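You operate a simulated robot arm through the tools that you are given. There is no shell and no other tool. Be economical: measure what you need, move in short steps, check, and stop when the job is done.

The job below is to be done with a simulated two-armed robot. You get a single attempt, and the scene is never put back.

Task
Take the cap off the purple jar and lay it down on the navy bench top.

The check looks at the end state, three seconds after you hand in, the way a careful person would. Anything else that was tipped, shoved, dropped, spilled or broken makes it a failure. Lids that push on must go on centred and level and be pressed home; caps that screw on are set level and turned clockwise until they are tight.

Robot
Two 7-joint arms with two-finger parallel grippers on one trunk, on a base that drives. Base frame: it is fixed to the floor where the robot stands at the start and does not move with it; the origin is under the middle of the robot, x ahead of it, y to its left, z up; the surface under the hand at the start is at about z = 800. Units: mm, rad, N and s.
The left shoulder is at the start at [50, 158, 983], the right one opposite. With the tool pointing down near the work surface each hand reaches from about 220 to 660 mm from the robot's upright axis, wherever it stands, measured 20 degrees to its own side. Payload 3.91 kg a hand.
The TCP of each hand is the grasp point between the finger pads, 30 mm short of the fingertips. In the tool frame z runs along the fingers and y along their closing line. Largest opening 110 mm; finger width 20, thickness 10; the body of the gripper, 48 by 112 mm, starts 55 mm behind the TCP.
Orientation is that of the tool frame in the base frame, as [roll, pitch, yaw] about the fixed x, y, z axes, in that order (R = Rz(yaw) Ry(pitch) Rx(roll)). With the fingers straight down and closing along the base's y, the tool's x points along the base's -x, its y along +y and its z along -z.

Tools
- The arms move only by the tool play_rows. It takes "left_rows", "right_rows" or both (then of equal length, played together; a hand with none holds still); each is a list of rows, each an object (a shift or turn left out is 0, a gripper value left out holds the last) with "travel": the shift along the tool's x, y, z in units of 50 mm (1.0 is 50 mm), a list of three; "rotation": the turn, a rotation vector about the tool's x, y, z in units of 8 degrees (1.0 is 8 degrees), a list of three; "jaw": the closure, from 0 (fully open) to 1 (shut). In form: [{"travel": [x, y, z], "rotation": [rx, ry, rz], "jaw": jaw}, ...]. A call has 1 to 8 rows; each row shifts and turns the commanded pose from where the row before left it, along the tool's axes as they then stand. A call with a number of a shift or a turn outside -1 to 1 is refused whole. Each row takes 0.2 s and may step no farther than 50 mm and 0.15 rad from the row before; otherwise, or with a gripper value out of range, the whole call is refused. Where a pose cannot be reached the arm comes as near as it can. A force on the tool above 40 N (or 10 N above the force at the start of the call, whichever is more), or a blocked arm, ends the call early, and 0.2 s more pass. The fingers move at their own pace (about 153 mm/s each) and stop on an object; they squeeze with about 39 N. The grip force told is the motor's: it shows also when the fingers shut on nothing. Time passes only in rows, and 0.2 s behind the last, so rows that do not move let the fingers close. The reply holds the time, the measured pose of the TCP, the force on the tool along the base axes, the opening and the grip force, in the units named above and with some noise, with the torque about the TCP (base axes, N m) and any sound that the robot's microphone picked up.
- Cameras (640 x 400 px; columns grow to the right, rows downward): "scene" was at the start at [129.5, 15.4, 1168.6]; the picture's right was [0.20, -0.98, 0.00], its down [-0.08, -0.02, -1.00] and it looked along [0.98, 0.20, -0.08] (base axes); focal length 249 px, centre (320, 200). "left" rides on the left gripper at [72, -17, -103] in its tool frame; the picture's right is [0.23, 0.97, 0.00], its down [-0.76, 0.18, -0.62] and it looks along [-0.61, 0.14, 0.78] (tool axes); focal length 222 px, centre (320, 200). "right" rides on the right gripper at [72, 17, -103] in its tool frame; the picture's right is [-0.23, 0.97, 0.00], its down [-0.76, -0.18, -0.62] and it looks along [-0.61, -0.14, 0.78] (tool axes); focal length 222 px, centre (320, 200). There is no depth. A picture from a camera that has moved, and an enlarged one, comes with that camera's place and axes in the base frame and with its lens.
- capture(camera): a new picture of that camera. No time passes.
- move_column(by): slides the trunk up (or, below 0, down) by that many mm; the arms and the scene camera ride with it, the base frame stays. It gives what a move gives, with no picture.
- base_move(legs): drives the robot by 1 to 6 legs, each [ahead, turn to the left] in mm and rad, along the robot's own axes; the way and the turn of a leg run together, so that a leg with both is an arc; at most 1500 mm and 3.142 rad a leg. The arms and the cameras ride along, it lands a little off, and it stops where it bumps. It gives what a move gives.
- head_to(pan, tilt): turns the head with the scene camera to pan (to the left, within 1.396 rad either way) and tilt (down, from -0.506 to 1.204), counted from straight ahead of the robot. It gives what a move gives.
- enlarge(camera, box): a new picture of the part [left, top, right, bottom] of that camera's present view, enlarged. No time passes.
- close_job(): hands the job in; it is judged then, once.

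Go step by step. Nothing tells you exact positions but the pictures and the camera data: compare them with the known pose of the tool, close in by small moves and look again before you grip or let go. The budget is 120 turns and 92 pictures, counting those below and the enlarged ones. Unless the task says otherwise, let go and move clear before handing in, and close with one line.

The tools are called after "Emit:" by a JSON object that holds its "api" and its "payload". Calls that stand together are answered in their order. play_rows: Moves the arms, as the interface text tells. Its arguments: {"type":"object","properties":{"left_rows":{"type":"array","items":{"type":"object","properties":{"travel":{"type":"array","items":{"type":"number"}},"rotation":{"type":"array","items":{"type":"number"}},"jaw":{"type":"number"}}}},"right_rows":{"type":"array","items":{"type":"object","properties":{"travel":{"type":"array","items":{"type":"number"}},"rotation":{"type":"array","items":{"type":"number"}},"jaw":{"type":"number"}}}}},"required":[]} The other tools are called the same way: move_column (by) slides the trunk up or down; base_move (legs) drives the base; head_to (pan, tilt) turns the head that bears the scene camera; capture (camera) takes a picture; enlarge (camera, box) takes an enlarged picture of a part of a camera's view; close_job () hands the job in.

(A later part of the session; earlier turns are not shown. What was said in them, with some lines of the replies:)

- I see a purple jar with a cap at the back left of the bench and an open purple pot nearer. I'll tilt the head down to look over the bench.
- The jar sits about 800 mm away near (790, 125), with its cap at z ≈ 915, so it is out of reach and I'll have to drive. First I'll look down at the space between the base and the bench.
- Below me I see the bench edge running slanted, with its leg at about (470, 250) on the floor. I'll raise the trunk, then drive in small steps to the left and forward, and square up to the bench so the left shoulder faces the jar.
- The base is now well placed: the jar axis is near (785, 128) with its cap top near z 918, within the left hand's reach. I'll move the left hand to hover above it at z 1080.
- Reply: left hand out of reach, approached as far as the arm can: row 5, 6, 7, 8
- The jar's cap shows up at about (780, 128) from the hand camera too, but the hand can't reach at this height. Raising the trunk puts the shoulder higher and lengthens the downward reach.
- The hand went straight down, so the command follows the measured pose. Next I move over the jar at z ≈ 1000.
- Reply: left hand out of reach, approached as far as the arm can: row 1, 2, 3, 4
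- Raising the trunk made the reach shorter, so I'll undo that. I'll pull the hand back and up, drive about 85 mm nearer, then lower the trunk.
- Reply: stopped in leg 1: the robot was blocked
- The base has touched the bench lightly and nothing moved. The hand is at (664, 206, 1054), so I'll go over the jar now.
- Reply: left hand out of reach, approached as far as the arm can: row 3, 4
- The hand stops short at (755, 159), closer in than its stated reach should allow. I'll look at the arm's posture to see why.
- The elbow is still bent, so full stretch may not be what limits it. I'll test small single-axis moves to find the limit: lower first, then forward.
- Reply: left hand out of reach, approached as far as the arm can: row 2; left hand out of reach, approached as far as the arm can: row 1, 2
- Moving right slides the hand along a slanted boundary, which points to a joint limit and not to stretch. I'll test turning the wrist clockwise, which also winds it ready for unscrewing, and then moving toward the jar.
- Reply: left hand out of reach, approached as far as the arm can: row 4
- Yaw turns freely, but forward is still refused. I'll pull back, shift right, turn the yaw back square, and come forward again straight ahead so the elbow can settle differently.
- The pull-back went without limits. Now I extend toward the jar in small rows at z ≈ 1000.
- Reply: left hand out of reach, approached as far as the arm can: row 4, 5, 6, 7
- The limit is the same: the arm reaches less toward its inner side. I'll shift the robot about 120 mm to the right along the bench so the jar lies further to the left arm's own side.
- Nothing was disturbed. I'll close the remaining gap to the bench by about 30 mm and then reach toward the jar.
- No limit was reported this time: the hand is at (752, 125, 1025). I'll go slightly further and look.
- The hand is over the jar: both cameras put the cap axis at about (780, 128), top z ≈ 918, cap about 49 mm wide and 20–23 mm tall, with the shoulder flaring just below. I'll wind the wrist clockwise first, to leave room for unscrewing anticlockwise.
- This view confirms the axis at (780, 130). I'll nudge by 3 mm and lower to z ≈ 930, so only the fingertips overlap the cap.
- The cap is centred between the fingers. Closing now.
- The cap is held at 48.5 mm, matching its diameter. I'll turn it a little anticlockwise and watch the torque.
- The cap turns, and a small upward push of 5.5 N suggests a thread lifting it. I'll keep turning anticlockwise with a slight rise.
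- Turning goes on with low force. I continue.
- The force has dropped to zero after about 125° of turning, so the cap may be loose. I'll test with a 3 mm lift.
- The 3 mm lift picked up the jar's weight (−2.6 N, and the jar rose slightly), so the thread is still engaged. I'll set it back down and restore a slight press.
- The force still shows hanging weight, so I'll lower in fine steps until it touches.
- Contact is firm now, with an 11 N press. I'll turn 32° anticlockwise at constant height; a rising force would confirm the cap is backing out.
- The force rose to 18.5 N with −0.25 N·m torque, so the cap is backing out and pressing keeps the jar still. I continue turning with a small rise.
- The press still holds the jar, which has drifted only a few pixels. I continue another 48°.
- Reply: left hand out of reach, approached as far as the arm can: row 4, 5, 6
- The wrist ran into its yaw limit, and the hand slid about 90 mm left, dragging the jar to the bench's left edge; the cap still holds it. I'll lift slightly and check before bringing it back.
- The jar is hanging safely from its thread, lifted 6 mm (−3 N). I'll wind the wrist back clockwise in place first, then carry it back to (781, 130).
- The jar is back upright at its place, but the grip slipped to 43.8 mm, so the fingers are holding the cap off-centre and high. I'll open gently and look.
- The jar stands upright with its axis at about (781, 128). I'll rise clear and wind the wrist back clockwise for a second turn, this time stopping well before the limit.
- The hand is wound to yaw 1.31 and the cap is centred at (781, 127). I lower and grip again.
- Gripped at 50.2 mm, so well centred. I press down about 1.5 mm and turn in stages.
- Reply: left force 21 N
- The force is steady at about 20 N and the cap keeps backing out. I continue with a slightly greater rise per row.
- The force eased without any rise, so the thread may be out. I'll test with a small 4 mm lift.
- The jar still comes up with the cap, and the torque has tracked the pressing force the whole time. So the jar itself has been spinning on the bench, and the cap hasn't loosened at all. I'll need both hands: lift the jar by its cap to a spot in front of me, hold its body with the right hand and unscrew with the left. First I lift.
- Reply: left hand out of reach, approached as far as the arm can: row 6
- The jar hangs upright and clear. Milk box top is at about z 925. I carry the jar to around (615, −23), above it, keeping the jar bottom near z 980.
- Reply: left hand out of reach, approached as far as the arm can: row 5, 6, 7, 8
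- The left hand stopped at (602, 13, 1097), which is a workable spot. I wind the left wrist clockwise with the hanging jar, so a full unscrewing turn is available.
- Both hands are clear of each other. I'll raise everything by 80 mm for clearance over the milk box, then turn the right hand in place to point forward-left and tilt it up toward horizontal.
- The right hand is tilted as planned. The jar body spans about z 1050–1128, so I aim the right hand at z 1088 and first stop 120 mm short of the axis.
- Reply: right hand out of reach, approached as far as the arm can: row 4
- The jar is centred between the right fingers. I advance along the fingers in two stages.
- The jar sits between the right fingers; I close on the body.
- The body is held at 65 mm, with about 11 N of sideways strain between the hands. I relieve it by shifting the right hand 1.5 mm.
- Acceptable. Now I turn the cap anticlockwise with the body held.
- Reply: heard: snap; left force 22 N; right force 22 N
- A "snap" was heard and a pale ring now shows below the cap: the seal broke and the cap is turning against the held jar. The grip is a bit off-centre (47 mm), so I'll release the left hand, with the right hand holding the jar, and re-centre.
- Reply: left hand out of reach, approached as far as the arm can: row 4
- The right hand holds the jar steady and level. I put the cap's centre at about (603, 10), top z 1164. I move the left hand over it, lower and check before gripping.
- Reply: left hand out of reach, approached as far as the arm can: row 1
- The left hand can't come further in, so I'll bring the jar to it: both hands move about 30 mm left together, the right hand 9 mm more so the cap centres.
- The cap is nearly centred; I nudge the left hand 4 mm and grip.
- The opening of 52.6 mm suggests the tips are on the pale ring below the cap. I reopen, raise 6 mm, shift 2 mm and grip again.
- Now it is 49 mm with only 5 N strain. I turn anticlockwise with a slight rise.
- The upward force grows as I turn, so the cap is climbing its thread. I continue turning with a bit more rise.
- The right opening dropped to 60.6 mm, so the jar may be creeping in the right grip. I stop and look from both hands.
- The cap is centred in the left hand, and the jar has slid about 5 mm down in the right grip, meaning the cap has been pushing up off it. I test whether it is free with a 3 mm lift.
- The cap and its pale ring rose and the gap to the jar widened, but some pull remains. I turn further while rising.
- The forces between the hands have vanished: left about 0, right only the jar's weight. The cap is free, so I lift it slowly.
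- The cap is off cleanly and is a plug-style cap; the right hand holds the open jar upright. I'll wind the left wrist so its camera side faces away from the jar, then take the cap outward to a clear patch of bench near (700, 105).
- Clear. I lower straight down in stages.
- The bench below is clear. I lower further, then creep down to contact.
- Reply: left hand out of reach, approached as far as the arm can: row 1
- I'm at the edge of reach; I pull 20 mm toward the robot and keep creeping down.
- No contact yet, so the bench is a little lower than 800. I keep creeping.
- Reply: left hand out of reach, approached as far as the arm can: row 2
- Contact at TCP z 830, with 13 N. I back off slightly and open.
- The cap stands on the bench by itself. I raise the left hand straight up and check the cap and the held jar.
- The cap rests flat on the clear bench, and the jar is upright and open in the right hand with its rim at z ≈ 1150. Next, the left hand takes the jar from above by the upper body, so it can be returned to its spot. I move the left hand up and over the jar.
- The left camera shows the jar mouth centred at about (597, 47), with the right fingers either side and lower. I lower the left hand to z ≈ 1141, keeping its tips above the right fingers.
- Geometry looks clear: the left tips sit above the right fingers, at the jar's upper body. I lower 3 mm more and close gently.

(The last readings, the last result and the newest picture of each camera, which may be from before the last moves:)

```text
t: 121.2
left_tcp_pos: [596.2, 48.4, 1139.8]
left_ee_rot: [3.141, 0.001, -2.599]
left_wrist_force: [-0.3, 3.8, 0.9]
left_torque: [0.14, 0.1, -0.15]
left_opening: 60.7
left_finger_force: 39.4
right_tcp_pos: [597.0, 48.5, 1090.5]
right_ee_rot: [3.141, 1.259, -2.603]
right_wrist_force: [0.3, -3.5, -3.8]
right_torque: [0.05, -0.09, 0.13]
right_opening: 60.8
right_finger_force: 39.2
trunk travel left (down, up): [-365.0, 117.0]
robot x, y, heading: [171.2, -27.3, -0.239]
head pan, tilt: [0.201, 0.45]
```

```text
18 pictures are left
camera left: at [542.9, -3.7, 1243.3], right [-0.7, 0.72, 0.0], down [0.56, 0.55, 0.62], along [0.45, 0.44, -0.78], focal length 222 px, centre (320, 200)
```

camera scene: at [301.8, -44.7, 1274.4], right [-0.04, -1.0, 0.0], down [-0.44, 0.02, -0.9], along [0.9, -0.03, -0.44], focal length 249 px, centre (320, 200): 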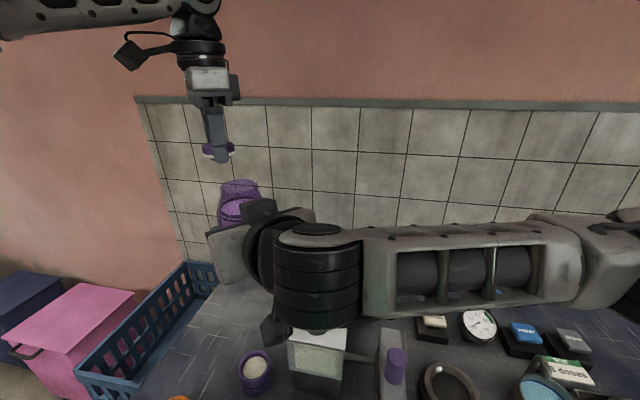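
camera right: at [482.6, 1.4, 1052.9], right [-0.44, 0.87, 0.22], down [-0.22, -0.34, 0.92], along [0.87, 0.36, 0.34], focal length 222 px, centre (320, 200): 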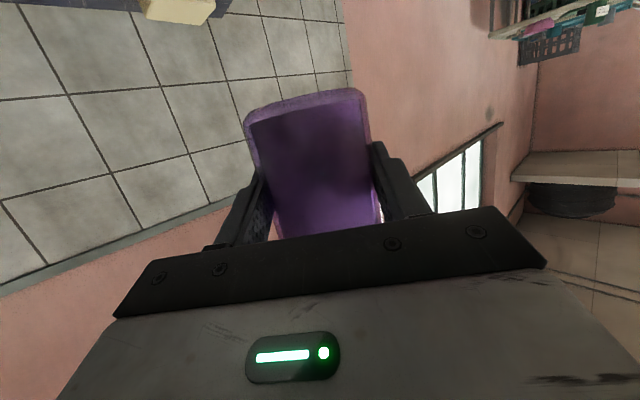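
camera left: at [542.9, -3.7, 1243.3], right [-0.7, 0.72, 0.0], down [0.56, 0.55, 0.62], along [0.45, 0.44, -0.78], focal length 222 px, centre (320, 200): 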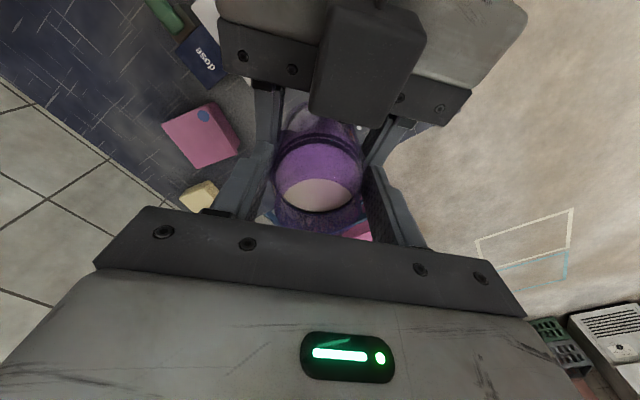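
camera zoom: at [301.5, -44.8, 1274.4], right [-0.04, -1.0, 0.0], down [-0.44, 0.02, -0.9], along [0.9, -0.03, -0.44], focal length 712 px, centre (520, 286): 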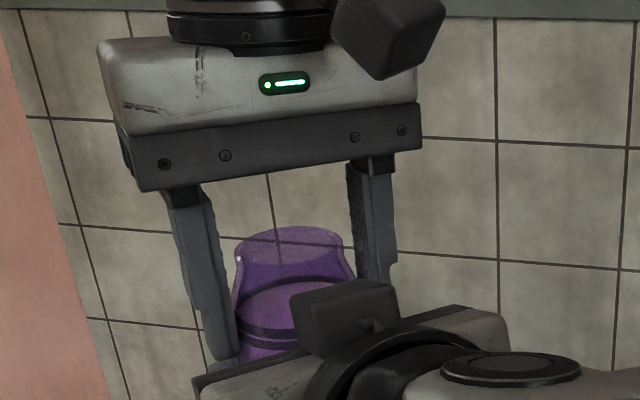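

Both hands read the same 60.7 mm, so the left has a true hold on the body. I release the right hand in a small step and watch the load transfer.

Emit:
{"api": "play_rows", "payload": {"right_rows": [{"jaw": 0.4}, {"jaw": 0.35}]}}

Emit:
{"api": "enlarge", "payload": {"camera": "scene", "box": [160, 100, 340, 240]}}

```text
t: 121.8
left_tcp_pos: [596.4, 48.2, 1138.3]
left_ee_rot: [3.141, 0.001, -2.598]
left_wrist_force: [-0.2, 0.4, 0.1]
left_torque: [-0.03, 0.01, -0.01]
left_opening: 60.5
left_finger_force: 39.1
right_tcp_pos: [596.2, 48.9, 1090.0]
right_ee_rot: [3.14, 1.26, -2.6]
right_wrist_force: [0.5, -0.1, -1.4]
right_torque: [0.02, 0.02, 0.0]
right_opening: 71.6
right_finger_force: 0.0
trunk travel left (down, up): [-365.0, 117.0]
robot x, y, heading: [170.0, -33.8, -0.238]
head pan, tilt: [0.201, 0.45]
```

```text
2.86 times, centred on (250, 170) of scene
camera zoom: at [301.5, -44.8, 1274.4], right [-0.04, -1.0, 0.0], down [-0.44, 0.02, -0.9], along [0.9, -0.03, -0.44], focal length 712 px, centre (520, 286)
```

zoom: 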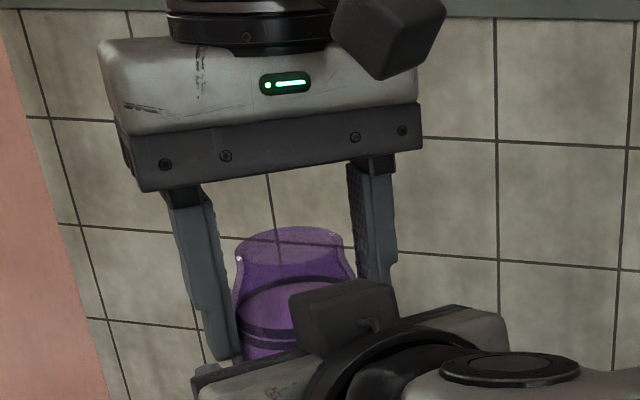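

Emit:
{"api": "play_rows", "payload": {"right_rows": [{"jaw": 0.2}, {"jaw": 0.0}, {}]}}

Emit:
{"api": "capture", "payload": {"camera": "right"}}

```text
t: 122.6
left_tcp_pos: [597.1, 48.8, 1139.7]
left_ee_rot: [-3.141, -0.002, -2.598]
left_wrist_force: [-0.8, 0.1, -0.2]
left_torque: [0.03, 0.02, -0.03]
left_opening: 60.6
left_finger_force: 39.0
right_tcp_pos: [596.8, 47.7, 1091.2]
right_ee_rot: [3.14, 1.259, -2.602]
right_wrist_force: [-0.4, -0.6, 0.6]
right_torque: [0.02, 0.01, 0.01]
right_opening: 110.0
right_finger_force: 0.0
trunk travel left (down, up): [-365.0, 117.0]
robot x, y, heading: [170.4, -29.6, -0.235]
head pan, tilt: [0.201, 0.45]
```

```text
16 pictures are left
camera right: at [482.9, 1.1, 1053.0], right [-0.44, 0.87, 0.22], down [-0.22, -0.34, 0.92], along [0.87, 0.36, 0.34], focal length 222 px, centre (320, 200)
```

right: 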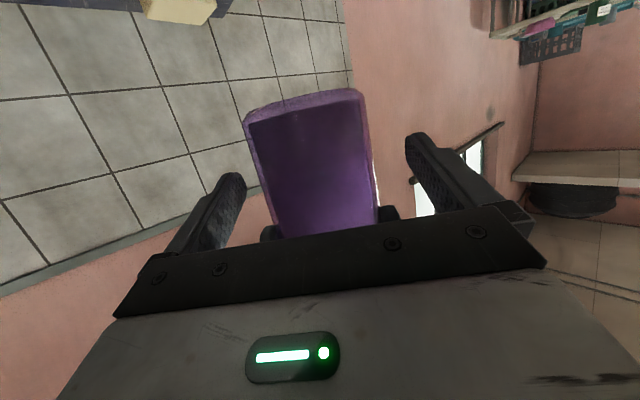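

The jar is held by the left hand alone. I withdraw the right hand straight back along its fingers, then to the right.

Emit:
{"api": "play_rows", "payload": {"right_rows": [{"travel": [0, 0, -0.5]}, {"travel": [0, 0, -0.8]}, {"travel": [0, 0, -0.8]}, {"travel": [0, -0.3, -0.8]}, {"travel": [0, -0.8, 0]}, {"travel": [0, -0.8, 0]}, {"travel": [0, -0.8, 0]}, {"travel": [0, -0.8, 0]}]}}

Emit:
{"api": "capture", "payload": {"camera": "scene"}}

```text
t: 124.4
left_tcp_pos: [595.6, 47.1, 1139.9]
left_ee_rot: [-3.141, 0.002, -2.599]
left_wrist_force: [-0.6, 0.1, 0.2]
left_torque: [0.01, 0.02, 0.02]
left_opening: 60.6
left_finger_force: 38.7
right_tcp_pos: [568.1, -172.6, 1133.1]
right_ee_rot: [-3.141, 1.258, -2.599]
right_wrist_force: [-0.7, -0.4, -0.7]
right_torque: [-0.01, -0.03, -0.03]
right_opening: 110.2
right_finger_force: 0.1
trunk travel left (down, up): [-365.0, 117.0]
robot x, y, heading: [168.8, -30.1, -0.234]
head pan, tilt: [0.201, 0.45]
```

```text
15 pictures are left
camera scene: at [301.4, -45.2, 1274.4], right [-0.04, -1.0, 0.0], down [-0.44, 0.02, -0.9], along [0.9, -0.03, -0.44], focal length 249 px, centre (320, 200)
```

scene: 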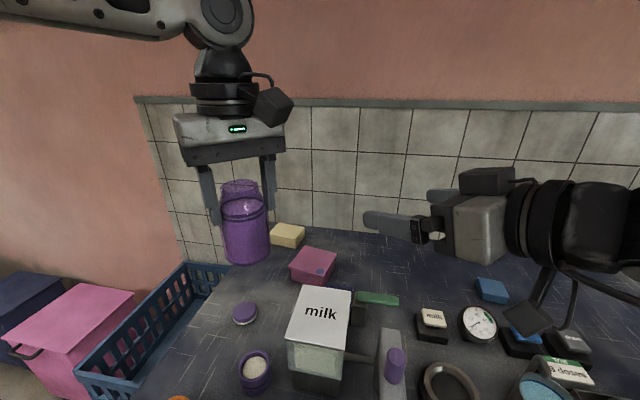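

All well: the cap is on the bench and the jar hangs upright in the left hand. I lower the trunk 80 mm and carry the jar back to its original place at (780, 128).

Emit:
{"api": "move_column", "payload": {"by": -80}}

Emit:
{"api": "play_rows", "payload": {"left_rows": [{"travel": [-0.4, -0.05, 0.1]}, {"travel": [-0.5, -0.065, 0.1]}, {"travel": [-0.5, -0.065, 0.1]}, {"travel": [-0.5, -0.065, 0.1]}, {"travel": [-0.5, -0.065, 0.15]}, {"travel": [-0.5, -0.065, 0.2]}, {"travel": [-0.5, -0.065, 0.25]}, {"travel": [-0.4, -0.06, 0.3]}]}}

Emit:
{"api": "capture", "payload": {"camera": "left"}}

```text
t: 125.6
left_tcp_pos: [597.1, 47.7, 1059.1]
left_ee_rot: [-3.14, 0.002, -2.598]
left_wrist_force: [0.4, 0.3, -0.3]
left_torque: [-0.03, -0.01, -0.04]
left_opening: 60.8
left_finger_force: 39.2
right_tcp_pos: [566.8, -173.6, 1053.4]
right_ee_rot: [3.14, 1.259, -2.601]
right_wrist_force: [-0.7, 0.4, 0.0]
right_torque: [-0.01, 0.03, 0.0]
right_opening: 110.2
right_finger_force: 0.1
trunk travel left (down, up): [-285.0, 197.0]
robot x, y, heading: [171.0, -28.6, -0.238]
head pan, tilt: [0.201, 0.45]
```

```text
t: 127.4
left_tcp_pos: [771.8, 125.1, 993.3]
left_ee_rot: [-3.14, 0.0, -2.598]
left_wrist_force: [-0.1, 0.0, 0.5]
left_torque: [-0.02, 0.03, 0.03]
left_opening: 60.3
left_finger_force: 38.7
right_tcp_pos: [566.9, -173.2, 1052.9]
right_ee_rot: [3.141, 1.258, -2.602]
right_wrist_force: [0.5, -0.2, -0.3]
right_torque: [0.0, -0.01, -0.02]
right_opening: 109.9
right_finger_force: 0.0
trunk travel left (down, up): [-285.0, 197.0]
robot x, y, heading: [171.0, -31.4, -0.231]
head pan, tilt: [0.201, 0.45]
```

```text
14 pictures are left
camera left: at [718.7, 72.8, 1098.3], right [-0.7, 0.72, 0.0], down [0.56, 0.55, 0.62], along [0.45, 0.43, -0.78], focal length 222 px, centre (320, 200)
```

left: 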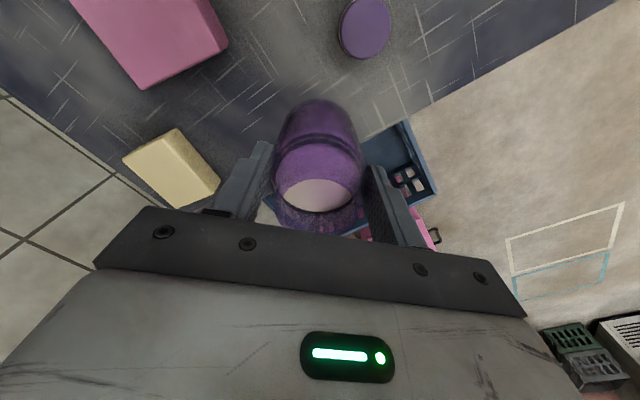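

At (772, 125), almost the original spot. I lower in stages and then creep to contact.

Emit:
{"api": "play_rows", "payload": {"left_rows": [{"travel": [-0.14, 0, 0.4]}, {"travel": [0, 0, 0.6]}, {"travel": [0, 0, 0.6]}, {"travel": [0, 0, 0.2]}]}}

Emit:
{"api": "play_rows", "payload": {"left_rows": [{"travel": [0, 0, 0.06]}, {"travel": [0, 0, 0.06]}]}}

Emit:
{"api": "play_rows", "payload": {"left_rows": [{"travel": [0, 0, 0.05]}, {"travel": [0, 0, 0.05]}]}}

Emit:
{"api": "enlarge", "payload": {"camera": "scene", "box": [180, 120, 360, 240]}}

```text
t: 128.4
left_tcp_pos: [776.2, 127.5, 903.6]
left_ee_rot: [-3.14, 0.001, -2.598]
left_wrist_force: [0.0, 0.4, 0.1]
left_torque: [0.02, 0.04, -0.01]
left_opening: 60.9
left_finger_force: 38.7
right_tcp_pos: [568.9, -171.7, 1052.9]
right_ee_rot: [3.14, 1.257, -2.602]
right_wrist_force: [0.0, -0.3, 0.4]
right_torque: [-0.02, 0.0, 0.02]
right_opening: 110.0
right_finger_force: 0.1
trunk travel left (down, up): [-285.0, 197.0]
robot x, y, heading: [167.6, -29.7, -0.231]
head pan, tilt: [0.201, 0.45]
```

```text
t: 129.0
left_tcp_pos: [778.4, 128.1, 897.2]
left_ee_rot: [-3.141, 0.001, -2.598]
left_wrist_force: [0.3, -0.1, -0.8]
left_torque: [0.02, 0.02, 0.0]
left_opening: 60.7
left_finger_force: 38.3
right_tcp_pos: [567.9, -172.5, 1054.2]
right_ee_rot: [3.141, 1.258, -2.602]
right_wrist_force: [-0.7, 0.8, 0.1]
right_torque: [0.02, -0.02, 0.01]
right_opening: 110.2
right_finger_force: 0.0
trunk travel left (down, up): [-285.0, 197.0]
robot x, y, heading: [172.1, -29.1, -0.237]
head pan, tilt: [0.201, 0.45]
```

```text
t: 129.6
left_tcp_pos: [777.9, 129.3, 896.0]
left_ee_rot: [-3.138, 0.002, -2.597]
left_wrist_force: [-1.4, 2.3, 11.5]
left_torque: [0.09, 0.45, 0.0]
left_opening: 60.3
left_finger_force: 39.4
right_tcp_pos: [566.2, -172.6, 1054.4]
right_ee_rot: [3.141, 1.26, -2.6]
right_wrist_force: [0.0, 1.2, -0.5]
right_torque: [-0.03, -0.02, 0.0]
right_opening: 110.0
right_finger_force: 0.0
trunk travel left (down, up): [-285.0, 197.0]
robot x, y, heading: [169.1, -29.4, -0.24]
head pan, tilt: [0.201, 0.45]
```

```text
3.33 times, centred on (270, 180) of scene
camera zoom: at [300.2, -44.9, 1194.9], right [-0.04, -1.0, 0.0], down [-0.43, 0.02, -0.9], along [0.9, -0.03, -0.43], focal length 831 px, centre (487, 267)
```

zoom: 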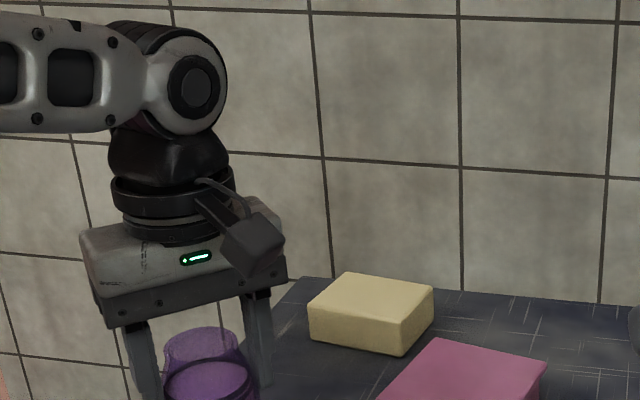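

The jar stands on the bench, pressed with 11 N. I ease off 1.5 mm, open gently and check.

Emit:
{"api": "play_rows", "payload": {"left_rows": [{"travel": [0, 0, -0.015]}, {"travel": [0, 0, -0.015]}, {"jaw": 0.4}, {"jaw": 0.3}, {"jaw": 0.15}, {"jaw": 0}]}}

Emit:
{"api": "capture", "payload": {"camera": "left"}}

```text
t: 131.0
left_tcp_pos: [777.4, 128.8, 895.7]
left_ee_rot: [-3.139, 0.002, -2.599]
left_wrist_force: [0.1, -0.1, 0.3]
left_torque: [-0.02, -0.02, 0.0]
left_opening: 109.9
left_finger_force: 0.1
right_tcp_pos: [567.4, -172.4, 1052.8]
right_ee_rot: [3.14, 1.258, -2.6]
right_wrist_force: [0.1, -1.1, 0.0]
right_torque: [0.03, 0.03, -0.04]
right_opening: 110.0
right_finger_force: 0.0
trunk travel left (down, up): [-285.0, 197.0]
robot x, y, heading: [171.6, -29.5, -0.237]
head pan, tilt: [0.201, 0.45]
```

```text
12 pictures are left
camera left: at [724.4, 76.2, 999.2], right [-0.7, 0.72, 0.0], down [0.56, 0.55, 0.62], along [0.45, 0.43, -0.78], focal length 222 px, centre (320, 200)
```

left: 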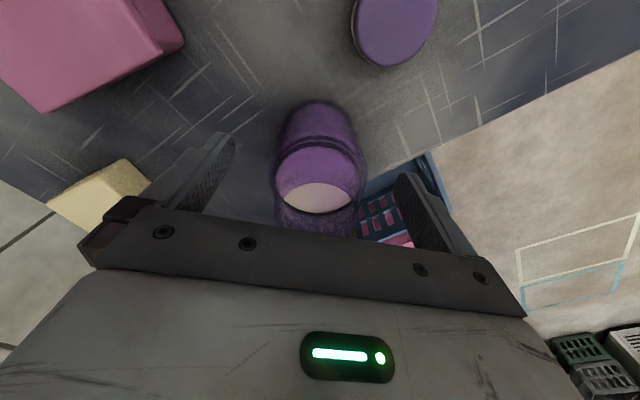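

The jar stands upright by itself. I raise the left hand straight up, pull it back and inspect the whole scene.

Emit:
{"api": "play_rows", "payload": {"left_rows": [{"travel": [0, 0, -0.5]}, {"travel": [0, 0, -0.7]}, {"travel": [0, 0, -0.7]}, {"travel": [0.1, 0, -0.8]}, {"travel": [0.5, 0, -0.5]}, {"travel": [0.6, 0.3, -0.3]}, {"travel": [0.5, 0.5, 0]}]}}

Emit:
{"api": "head_to", "payload": {"pan": 0.35, "tilt": 0.65}}

Emit:
{"api": "capture", "payload": {"camera": "scene"}}

Emit:
{"api": "enlarge", "payload": {"camera": "scene", "box": [220, 140, 380, 260]}}

```text
t: 132.6
left_tcp_pos: [684.2, 120.1, 1071.1]
left_ee_rot: [-3.14, 0.002, -2.596]
left_wrist_force: [0.3, -1.0, 0.5]
left_torque: [0.0, 0.0, 0.03]
left_opening: 109.5
left_finger_force: 0.0
right_tcp_pos: [567.3, -173.2, 1053.5]
right_ee_rot: [-3.14, 1.26, -2.6]
right_wrist_force: [-0.5, 0.4, 0.1]
right_torque: [-0.01, 0.0, 0.0]
right_opening: 110.0
right_finger_force: 0.1
trunk travel left (down, up): [-285.0, 197.0]
robot x, y, heading: [171.0, -30.1, -0.235]
head pan, tilt: [0.201, 0.45]
```

```text
t: 133.3
left_tcp_pos: [684.9, 120.2, 1070.3]
left_ee_rot: [-3.14, 0.002, -2.598]
left_wrist_force: [0.6, 0.4, -0.9]
left_torque: [-0.01, 0.0, 0.0]
left_opening: 109.9
left_finger_force: 0.1
right_tcp_pos: [568.2, -173.0, 1052.6]
right_ee_rot: [3.14, 1.26, -2.6]
right_wrist_force: [-0.7, -0.2, 0.1]
right_torque: [-0.01, -0.01, -0.03]
right_opening: 110.1
right_finger_force: 0.0
trunk travel left (down, up): [-285.0, 197.0]
robot x, y, heading: [169.6, -31.0, -0.236]
head pan, tilt: [0.351, 0.649]
```

```text
11 pictures are left
camera scene: at [295.7, -31.7, 1176.6], right [0.11, -0.99, 0.0], down [-0.6, -0.07, -0.8], along [0.79, 0.09, -0.6], focal length 249 px, centre (320, 200)
```

scene: 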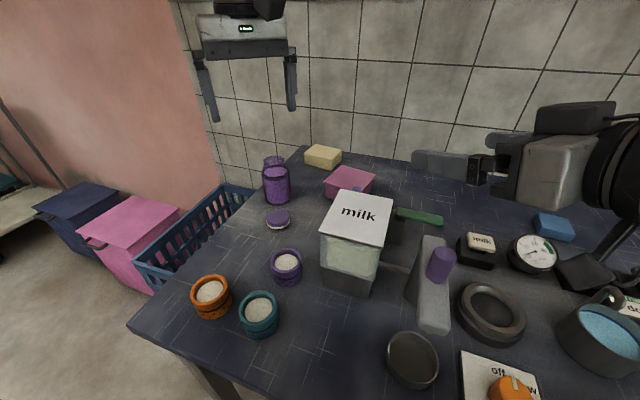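

```text
3.33 times, centred on (300, 200) of scene
camera zoom: at [295.7, -31.7, 1176.6], right [0.11, -0.99, 0.0], down [-0.6, -0.07, -0.8], along [0.79, 0.09, -0.6], focal length 831 px, centre (387, 200)
```

zoom: 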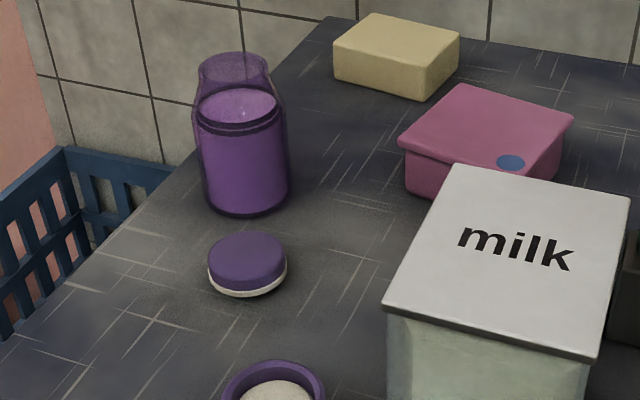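

The jar is open and upright at its place, the cap rests flat on the navy bench top, nothing else looks disturbed, and both hands are empty and clear. I hand in.

Emit:
{"api": "close_job", "payload": {}}

```text
The job is handed in.
```

The cap is off the purple jar and lying flat on the navy bench top; the open jar stands upright, within a few millimetres of its original spot. Along the way I dragged the jar to the bench's left edge and later lifted it in the air to open it, but nothing spilled or fell that I could see.
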